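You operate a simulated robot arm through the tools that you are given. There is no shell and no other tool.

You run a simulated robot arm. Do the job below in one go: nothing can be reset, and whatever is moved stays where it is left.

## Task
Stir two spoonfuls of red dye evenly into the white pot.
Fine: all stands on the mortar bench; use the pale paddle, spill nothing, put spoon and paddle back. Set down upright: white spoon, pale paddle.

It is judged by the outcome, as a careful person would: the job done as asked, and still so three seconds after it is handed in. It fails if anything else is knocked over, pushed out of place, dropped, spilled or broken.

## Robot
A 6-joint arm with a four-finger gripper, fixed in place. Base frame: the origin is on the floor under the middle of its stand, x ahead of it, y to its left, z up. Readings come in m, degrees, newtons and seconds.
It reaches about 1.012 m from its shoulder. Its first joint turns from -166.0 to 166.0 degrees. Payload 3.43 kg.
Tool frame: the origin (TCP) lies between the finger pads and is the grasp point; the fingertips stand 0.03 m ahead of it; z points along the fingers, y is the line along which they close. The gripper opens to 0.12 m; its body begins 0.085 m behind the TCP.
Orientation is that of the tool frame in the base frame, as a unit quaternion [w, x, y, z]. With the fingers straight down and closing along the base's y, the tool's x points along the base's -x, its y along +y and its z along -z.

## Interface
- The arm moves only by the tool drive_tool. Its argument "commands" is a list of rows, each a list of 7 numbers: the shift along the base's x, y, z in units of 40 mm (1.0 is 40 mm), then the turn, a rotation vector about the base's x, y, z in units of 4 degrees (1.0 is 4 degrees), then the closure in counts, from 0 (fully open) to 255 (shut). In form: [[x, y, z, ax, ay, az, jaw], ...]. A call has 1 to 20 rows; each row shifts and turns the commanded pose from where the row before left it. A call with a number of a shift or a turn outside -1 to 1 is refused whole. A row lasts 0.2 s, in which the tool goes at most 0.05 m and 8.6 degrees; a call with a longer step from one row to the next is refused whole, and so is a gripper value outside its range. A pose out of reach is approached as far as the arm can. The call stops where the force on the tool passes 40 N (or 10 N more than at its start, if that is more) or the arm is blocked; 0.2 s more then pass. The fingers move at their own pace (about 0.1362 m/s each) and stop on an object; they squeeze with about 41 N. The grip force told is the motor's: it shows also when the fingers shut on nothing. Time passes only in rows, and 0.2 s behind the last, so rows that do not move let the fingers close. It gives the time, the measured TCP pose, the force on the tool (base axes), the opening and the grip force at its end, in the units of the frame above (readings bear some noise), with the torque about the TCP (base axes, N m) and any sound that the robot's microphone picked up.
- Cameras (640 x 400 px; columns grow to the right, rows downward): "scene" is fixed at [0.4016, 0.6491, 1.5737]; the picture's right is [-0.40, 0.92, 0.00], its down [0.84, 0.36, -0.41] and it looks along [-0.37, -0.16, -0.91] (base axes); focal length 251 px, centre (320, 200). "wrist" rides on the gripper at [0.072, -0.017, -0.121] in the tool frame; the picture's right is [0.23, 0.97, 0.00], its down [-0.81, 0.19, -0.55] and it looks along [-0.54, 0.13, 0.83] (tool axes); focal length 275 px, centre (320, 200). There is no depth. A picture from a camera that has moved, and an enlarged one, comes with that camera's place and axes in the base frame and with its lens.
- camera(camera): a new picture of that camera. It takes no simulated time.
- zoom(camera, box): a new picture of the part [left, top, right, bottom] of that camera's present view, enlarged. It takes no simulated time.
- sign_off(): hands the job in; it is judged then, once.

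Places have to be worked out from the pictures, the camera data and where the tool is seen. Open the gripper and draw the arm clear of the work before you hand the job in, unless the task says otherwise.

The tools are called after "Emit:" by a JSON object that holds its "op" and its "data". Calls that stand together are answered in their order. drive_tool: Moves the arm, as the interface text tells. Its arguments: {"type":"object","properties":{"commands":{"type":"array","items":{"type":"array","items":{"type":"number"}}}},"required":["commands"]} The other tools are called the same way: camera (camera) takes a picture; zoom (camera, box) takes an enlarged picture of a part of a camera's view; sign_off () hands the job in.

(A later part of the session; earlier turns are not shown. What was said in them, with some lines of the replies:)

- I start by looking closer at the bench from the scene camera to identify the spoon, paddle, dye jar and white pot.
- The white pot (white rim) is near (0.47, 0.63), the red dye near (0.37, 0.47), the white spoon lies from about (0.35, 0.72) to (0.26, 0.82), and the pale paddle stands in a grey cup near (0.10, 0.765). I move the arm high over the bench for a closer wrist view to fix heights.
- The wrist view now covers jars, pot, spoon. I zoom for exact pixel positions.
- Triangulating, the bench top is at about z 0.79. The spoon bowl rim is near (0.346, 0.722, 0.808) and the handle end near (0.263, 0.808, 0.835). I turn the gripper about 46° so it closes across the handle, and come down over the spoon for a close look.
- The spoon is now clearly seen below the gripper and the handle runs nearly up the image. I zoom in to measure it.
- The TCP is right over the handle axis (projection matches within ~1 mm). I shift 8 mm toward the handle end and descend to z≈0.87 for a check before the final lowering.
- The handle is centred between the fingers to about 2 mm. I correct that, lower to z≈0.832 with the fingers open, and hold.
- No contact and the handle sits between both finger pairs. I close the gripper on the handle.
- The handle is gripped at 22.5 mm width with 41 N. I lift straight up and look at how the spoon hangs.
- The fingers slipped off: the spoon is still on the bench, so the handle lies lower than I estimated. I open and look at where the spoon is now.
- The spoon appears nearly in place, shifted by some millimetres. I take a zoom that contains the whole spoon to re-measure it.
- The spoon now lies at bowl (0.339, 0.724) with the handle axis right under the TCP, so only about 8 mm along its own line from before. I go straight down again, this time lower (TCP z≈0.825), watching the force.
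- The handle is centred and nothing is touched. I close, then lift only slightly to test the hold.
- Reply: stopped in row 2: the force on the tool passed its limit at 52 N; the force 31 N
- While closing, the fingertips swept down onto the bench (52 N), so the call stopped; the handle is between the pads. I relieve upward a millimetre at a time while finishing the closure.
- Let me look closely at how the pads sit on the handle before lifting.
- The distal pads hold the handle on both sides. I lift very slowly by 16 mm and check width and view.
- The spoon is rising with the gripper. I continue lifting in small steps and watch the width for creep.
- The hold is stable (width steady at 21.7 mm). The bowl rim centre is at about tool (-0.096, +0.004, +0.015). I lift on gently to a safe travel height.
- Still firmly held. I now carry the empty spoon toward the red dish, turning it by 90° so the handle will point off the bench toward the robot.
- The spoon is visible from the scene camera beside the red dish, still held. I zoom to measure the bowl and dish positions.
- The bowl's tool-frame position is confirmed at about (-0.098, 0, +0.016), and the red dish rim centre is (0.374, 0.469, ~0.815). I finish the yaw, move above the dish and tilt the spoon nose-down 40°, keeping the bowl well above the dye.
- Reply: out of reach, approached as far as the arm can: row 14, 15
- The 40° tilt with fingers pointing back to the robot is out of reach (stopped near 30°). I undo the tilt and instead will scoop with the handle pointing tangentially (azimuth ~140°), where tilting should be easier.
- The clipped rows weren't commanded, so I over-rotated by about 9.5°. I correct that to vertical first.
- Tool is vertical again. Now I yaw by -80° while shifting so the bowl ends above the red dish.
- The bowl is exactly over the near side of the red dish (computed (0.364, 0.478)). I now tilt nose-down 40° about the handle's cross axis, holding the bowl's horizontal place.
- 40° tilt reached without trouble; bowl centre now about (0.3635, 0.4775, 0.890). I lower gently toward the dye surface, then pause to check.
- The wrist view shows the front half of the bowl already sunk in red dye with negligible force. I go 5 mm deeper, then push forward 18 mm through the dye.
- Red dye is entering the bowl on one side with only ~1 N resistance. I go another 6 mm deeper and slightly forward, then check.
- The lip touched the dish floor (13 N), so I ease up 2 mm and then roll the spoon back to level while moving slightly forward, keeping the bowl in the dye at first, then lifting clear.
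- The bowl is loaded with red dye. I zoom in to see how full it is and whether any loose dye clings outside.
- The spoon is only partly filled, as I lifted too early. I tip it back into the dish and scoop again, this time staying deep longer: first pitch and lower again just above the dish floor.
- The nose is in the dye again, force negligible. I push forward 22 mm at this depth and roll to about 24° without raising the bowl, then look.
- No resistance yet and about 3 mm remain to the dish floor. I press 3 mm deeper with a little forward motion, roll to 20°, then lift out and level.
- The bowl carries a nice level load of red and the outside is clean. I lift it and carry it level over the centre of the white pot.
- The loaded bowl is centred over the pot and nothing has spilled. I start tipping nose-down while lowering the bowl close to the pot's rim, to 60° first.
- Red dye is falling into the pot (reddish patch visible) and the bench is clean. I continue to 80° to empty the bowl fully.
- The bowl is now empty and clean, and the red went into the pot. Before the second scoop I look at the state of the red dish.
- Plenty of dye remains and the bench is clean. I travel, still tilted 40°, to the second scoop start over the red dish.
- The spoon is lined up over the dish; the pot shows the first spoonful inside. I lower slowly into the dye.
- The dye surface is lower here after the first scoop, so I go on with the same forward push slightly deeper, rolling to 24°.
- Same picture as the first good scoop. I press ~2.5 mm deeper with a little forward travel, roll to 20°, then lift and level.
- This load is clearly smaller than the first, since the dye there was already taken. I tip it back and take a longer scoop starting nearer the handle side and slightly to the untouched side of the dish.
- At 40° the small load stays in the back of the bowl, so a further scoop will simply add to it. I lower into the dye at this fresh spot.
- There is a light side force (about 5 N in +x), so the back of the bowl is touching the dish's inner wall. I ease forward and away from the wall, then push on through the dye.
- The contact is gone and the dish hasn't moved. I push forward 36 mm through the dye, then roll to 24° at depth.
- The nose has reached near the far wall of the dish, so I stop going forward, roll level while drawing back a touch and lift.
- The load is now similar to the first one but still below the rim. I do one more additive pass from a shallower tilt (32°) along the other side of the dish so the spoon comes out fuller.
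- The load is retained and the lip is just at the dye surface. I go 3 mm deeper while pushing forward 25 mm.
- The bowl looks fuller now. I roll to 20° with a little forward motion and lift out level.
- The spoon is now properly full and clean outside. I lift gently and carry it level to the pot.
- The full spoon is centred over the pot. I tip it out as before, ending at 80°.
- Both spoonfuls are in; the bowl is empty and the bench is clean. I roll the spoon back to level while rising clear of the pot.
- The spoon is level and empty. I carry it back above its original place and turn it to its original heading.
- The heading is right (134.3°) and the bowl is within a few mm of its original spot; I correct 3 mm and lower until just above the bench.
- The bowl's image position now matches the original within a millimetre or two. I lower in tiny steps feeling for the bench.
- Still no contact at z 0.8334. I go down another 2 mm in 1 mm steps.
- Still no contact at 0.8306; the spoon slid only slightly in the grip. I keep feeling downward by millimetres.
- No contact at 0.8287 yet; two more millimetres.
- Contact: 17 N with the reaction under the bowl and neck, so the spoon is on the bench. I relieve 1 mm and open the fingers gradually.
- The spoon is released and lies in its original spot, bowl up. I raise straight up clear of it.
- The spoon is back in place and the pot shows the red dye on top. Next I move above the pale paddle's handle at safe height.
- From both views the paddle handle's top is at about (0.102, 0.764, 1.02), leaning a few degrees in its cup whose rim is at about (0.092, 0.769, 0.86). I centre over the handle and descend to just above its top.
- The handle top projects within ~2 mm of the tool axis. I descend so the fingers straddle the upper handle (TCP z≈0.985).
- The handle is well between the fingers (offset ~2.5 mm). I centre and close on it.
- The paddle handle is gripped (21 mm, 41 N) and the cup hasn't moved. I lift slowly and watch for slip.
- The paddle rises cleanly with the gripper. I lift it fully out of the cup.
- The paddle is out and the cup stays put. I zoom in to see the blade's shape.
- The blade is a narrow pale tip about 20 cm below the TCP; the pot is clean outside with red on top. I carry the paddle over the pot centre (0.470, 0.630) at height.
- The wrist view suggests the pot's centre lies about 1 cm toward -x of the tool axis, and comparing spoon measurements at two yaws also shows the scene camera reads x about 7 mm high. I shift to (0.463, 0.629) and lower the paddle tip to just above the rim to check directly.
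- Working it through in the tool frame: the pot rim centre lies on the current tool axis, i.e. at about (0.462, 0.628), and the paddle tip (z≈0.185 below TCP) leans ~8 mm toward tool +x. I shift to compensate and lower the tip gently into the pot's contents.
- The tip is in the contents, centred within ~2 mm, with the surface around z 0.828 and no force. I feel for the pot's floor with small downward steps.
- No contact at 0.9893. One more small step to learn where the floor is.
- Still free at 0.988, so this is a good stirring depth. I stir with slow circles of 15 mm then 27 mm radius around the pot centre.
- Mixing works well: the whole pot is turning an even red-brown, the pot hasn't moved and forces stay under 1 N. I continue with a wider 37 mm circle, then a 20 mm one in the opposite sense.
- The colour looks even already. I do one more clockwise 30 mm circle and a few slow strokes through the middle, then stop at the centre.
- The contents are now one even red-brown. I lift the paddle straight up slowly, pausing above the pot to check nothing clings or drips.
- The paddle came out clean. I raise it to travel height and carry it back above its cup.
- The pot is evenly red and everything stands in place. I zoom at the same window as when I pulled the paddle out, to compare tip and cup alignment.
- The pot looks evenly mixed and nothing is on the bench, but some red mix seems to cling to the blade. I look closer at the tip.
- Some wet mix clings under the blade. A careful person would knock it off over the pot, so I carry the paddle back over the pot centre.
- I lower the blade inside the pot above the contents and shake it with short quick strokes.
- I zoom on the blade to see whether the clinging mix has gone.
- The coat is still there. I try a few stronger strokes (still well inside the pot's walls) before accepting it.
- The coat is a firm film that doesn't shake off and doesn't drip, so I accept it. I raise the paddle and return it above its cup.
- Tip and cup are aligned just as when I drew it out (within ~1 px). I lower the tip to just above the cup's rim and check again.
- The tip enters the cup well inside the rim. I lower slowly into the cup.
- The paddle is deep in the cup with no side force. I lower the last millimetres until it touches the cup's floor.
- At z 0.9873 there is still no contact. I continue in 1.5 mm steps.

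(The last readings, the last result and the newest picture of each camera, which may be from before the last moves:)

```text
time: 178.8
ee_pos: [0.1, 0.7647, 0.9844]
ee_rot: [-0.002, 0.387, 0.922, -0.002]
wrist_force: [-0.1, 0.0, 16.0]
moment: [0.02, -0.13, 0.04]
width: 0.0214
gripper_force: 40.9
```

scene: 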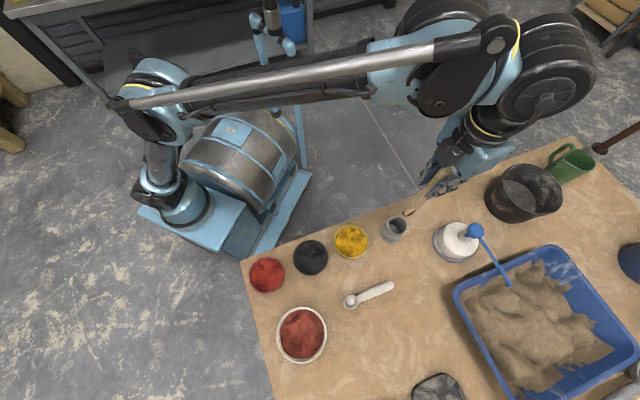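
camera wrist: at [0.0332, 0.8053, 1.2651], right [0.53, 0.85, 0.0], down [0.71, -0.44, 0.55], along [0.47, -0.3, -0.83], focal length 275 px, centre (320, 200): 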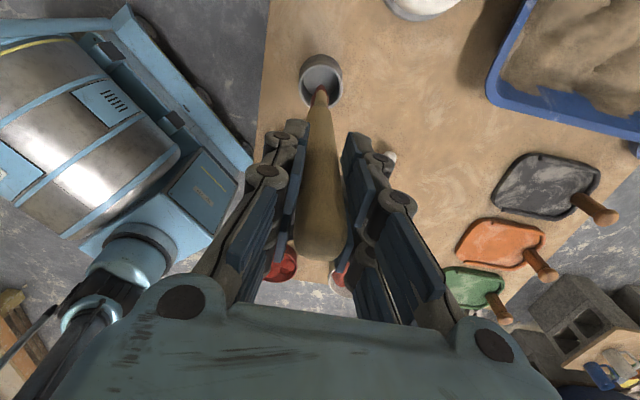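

Floor contact (16 N) at the same height where I gripped it. I relieve slightly and open the fingers gradually.

Emit:
{"op": "drive_tool", "data": {"commands": [[0, 0, 0.02, 0, 0, 0, 255], [0, 0, 0, 0, 0, 0, 205], [0, 0, 0, 0, 0, 0, 195], [0, 0, 0, 0, 0, 0, 180], [0, 0, 0, 0, 0, 0, 150], [0, 0, 0, 0, 0, 0, 100], [0, 0, 0, 0, 0, 0, 0], [0, 0, 0, 0, 0, 0, 0], [0, 0, 0, 0, 0, 0, 0]]}}

Emit:
{"op": "camera", "data": {"camera": "wrist"}}

Emit:
{"op": "zoom", "data": {"camera": "scene", "box": [360, 170, 440, 260]}}

```text
time: 180.8
ee_pos: [0.099, 0.7662, 0.9841]
ee_rot: [-0.001, 0.386, 0.922, -0.002]
wrist_force: [-1.0, 0.1, -0.3]
moment: [0.02, 0.03, 0.01]
width: 0.1201
gripper_force: 0.1
```

```text
taken
camera wrist: at [0.0376, 0.8049, 1.1055], right [0.53, 0.85, 0.0], down [0.71, -0.44, 0.55], along [0.47, -0.3, -0.83], focal length 275 px, centre (320, 200)
```

wrist: 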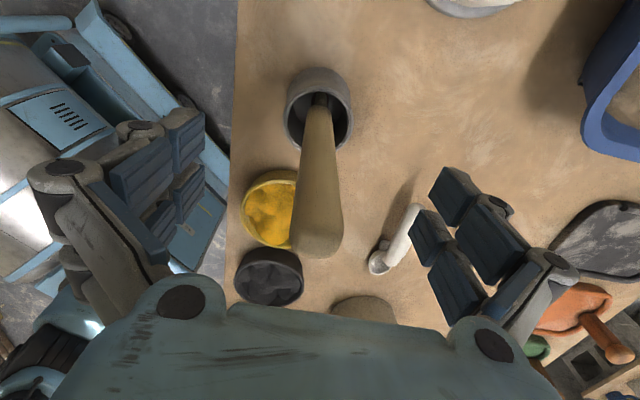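

```text
4.44 times, centred on (400, 215) of scene
camera zoom: at [0.4016, 0.6491, 1.5737], right [-0.4, 0.92, 0.0], down [0.84, 0.36, -0.41], along [-0.37, -0.16, -0.91], focal length 1116 px, centre (-36, 133)
```

zoom: 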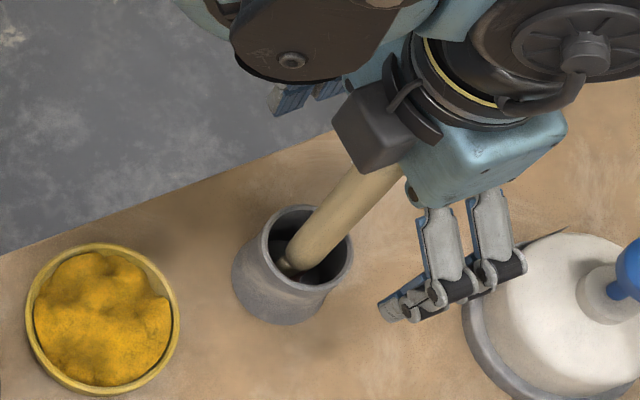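

The paddle stands in its cup as before and is free of the fingers. I raise straight up and draw the arm away.

Emit:
{"op": "drive_tool", "data": {"commands": [[0, 0, 0.2, 0, 0, 0, 0], [0, 0, 0.4, 0, 0, 0, 0], [0, 0, 0.7, 0, 0, 0, 0], [0, 0, 0.9, 0, 0, 0, 0], [0, 0, 1, 0, 0, 0, 0], [0, 0, 1, 0, 0, 0, 0], [0, 0, 1, 0, 0, 0, 0], [0, 0, 0.5, 0, 0, 0, 0], [0, -0.5, 0.2, 0, 0, 0, 0], [0, -0.9, 0, 0, 0, 0, 0], [0, -1, 0, 0, 0, 0, 0], [0, -1, 0, 0, 0, 0, 0], [0, -1, 0, 0, 0, 0, 0], [0, -1, 0, 0, 0, 0, 0], [0, -1, 0, 0, 0, 0, 0], [0, -1, 0, 0, 0, 0, 0], [0, -0.5, 0, 0, 0, 0, 0], [0, 0, 0, 0, 0, 0, 0]]}}

Emit:
{"op": "camera", "data": {"camera": "scene"}}

Emit:
{"op": "camera", "data": {"camera": "wrist"}}

Emit:
{"op": "zoom", "data": {"camera": "scene", "box": [230, 180, 430, 375]}}

```text
time: 184.6
ee_pos: [0.101, 0.4478, 1.2188]
ee_rot: [-0.002, 0.386, 0.922, 0.0]
wrist_force: [0.5, 0.6, -0.6]
moment: [0.01, -0.01, 0.02]
width: 0.1201
gripper_force: 0.0
```

```text
taken
```

scene: 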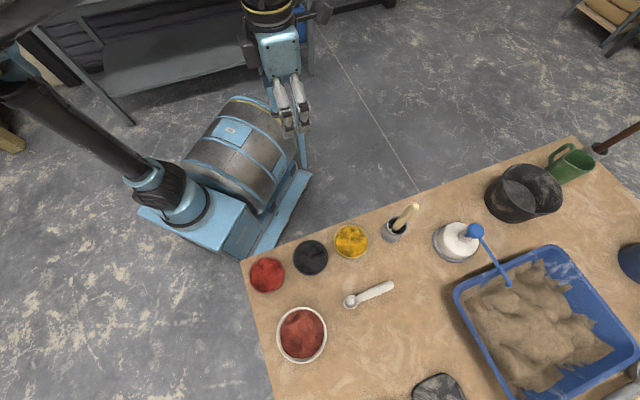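

```text
taken
camera wrist: at [0.0391, 0.4874, 1.3401], right [0.53, 0.85, 0.0], down [0.71, -0.44, 0.55], along [0.47, -0.3, -0.83], focal length 275 px, centre (320, 200)
```

wrist: 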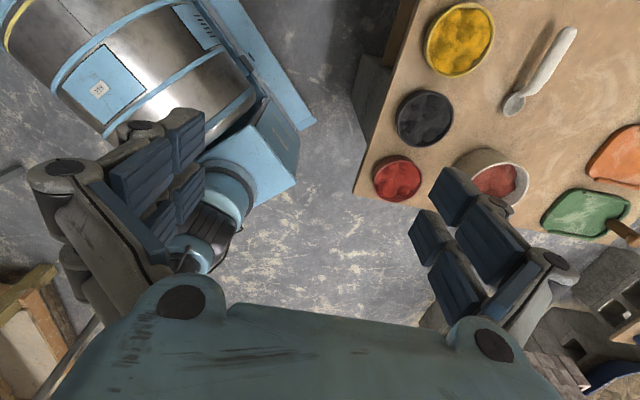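

```text
2.05 times, centred on (330, 278) of scene
camera zoom: at [0.4016, 0.6491, 1.5737], right [-0.4, 0.92, 0.0], down [0.84, 0.36, -0.41], along [-0.37, -0.16, -0.91], focal length 515 px, centre (300, 41)
```

zoom: 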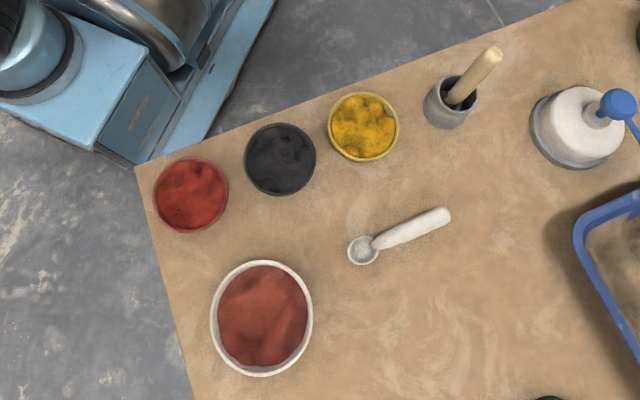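

Everything stands in place. I check the pot's evenness, the paddle's cup and the bench for spills close up before handing in.

Emit:
{"op": "zoom", "data": {"camera": "scene", "box": [265, 295, 345, 365]}}

Emit:
{"op": "zoom", "data": {"camera": "scene", "box": [330, 190, 458, 270]}}

Emit:
{"op": "zoom", "data": {"camera": "scene", "box": [235, 240, 305, 300]}}

Emit:
{"op": "zoom", "data": {"camera": "scene", "box": [325, 260, 425, 325]}}

```text
5.71 times, centred on (305, 330) of scene
camera zoom: at [0.4016, 0.6491, 1.5737], right [-0.4, 0.92, 0.0], down [0.84, 0.36, -0.41], along [-0.37, -0.16, -0.91], focal length 1434 px, centre (406, -543)
```

zoom: 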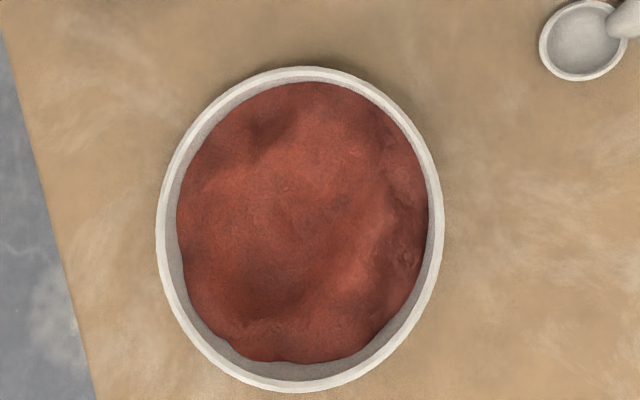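

```text
5.00 times, centred on (394, 230) of scene
camera zoom: at [0.4016, 0.6491, 1.5737], right [-0.4, 0.92, 0.0], down [0.84, 0.36, -0.41], along [-0.37, -0.16, -0.91], focal length 1255 px, centre (-50, 50)
```

zoom: 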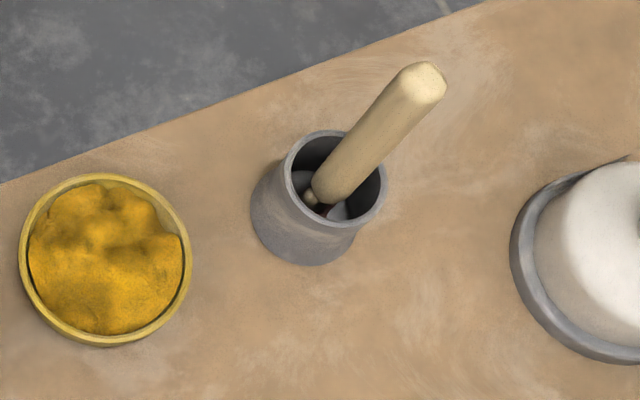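

```text
6.67 times, centred on (270, 270) of scene
camera zoom: at [0.4016, 0.6491, 1.5737], right [-0.4, 0.92, 0.0], down [0.84, 0.36, -0.41], along [-0.37, -0.16, -0.91], focal length 1673 px, centre (653, -267)
```

zoom: 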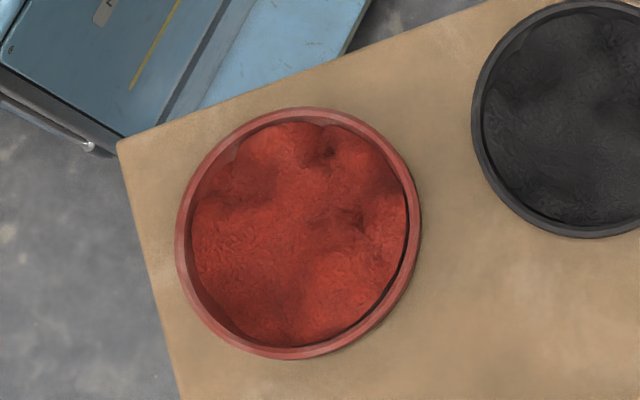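

```text
6.15 times, centred on (375, 292) of scene
camera zoom: at [0.4016, 0.6491, 1.5737], right [-0.4, 0.92, 0.0], down [0.84, 0.36, -0.41], along [-0.37, -0.16, -0.91], focal length 1544 px, centre (-18, -369)
```

zoom: 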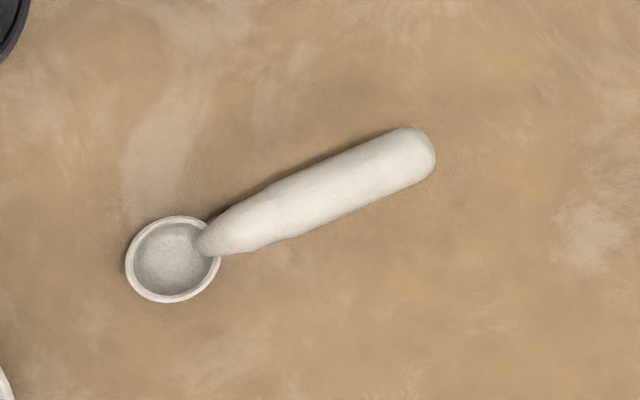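

The mix in the white pot is one even red, there's no dye on the bench, the spoon lies bowl-up in its original place, and the paddle stands in its cup. The red dish and the pot each slid about 2–4 mm while I worked, and a thin film of mix stayed on the paddle blade. The gripper is open and the arm is clear, so I hand the job in.

Emit:
{"op": "sign_off", "data": {}}

```text
The job is handed in.
```

I put two spoonfuls of red dye into the white pot and stirred them in with the pale paddle until the colour looked even from both cameras. No dye or mix shows on the bench. The white spoon is back in its place, bowl up, and the paddle is standing in its cup. I've handed the job in, with the gripper open and the arm clear.

A few things were not perfect:

- **Spoonful size:** the first was a bit less than full and the second was nearly to the rim, so the total may be slightly under two level spoonfuls.
- **Paddle:** a thin film of mix stayed on the blade. I shook it over the pot, but the film held, so it went back into the cup with it. It was not dripping.
- **Small shifts:** the red dish moved about 2 mm while I scooped, and the pot about 3–4 mm while I stirred. Neither tipped or spilled.
- **First grip on the spoon:** my first grip slipped as I lifted and moved the spoon about 8 mm along the bench. At the end I set it down within a millimetre or two of its original spot.
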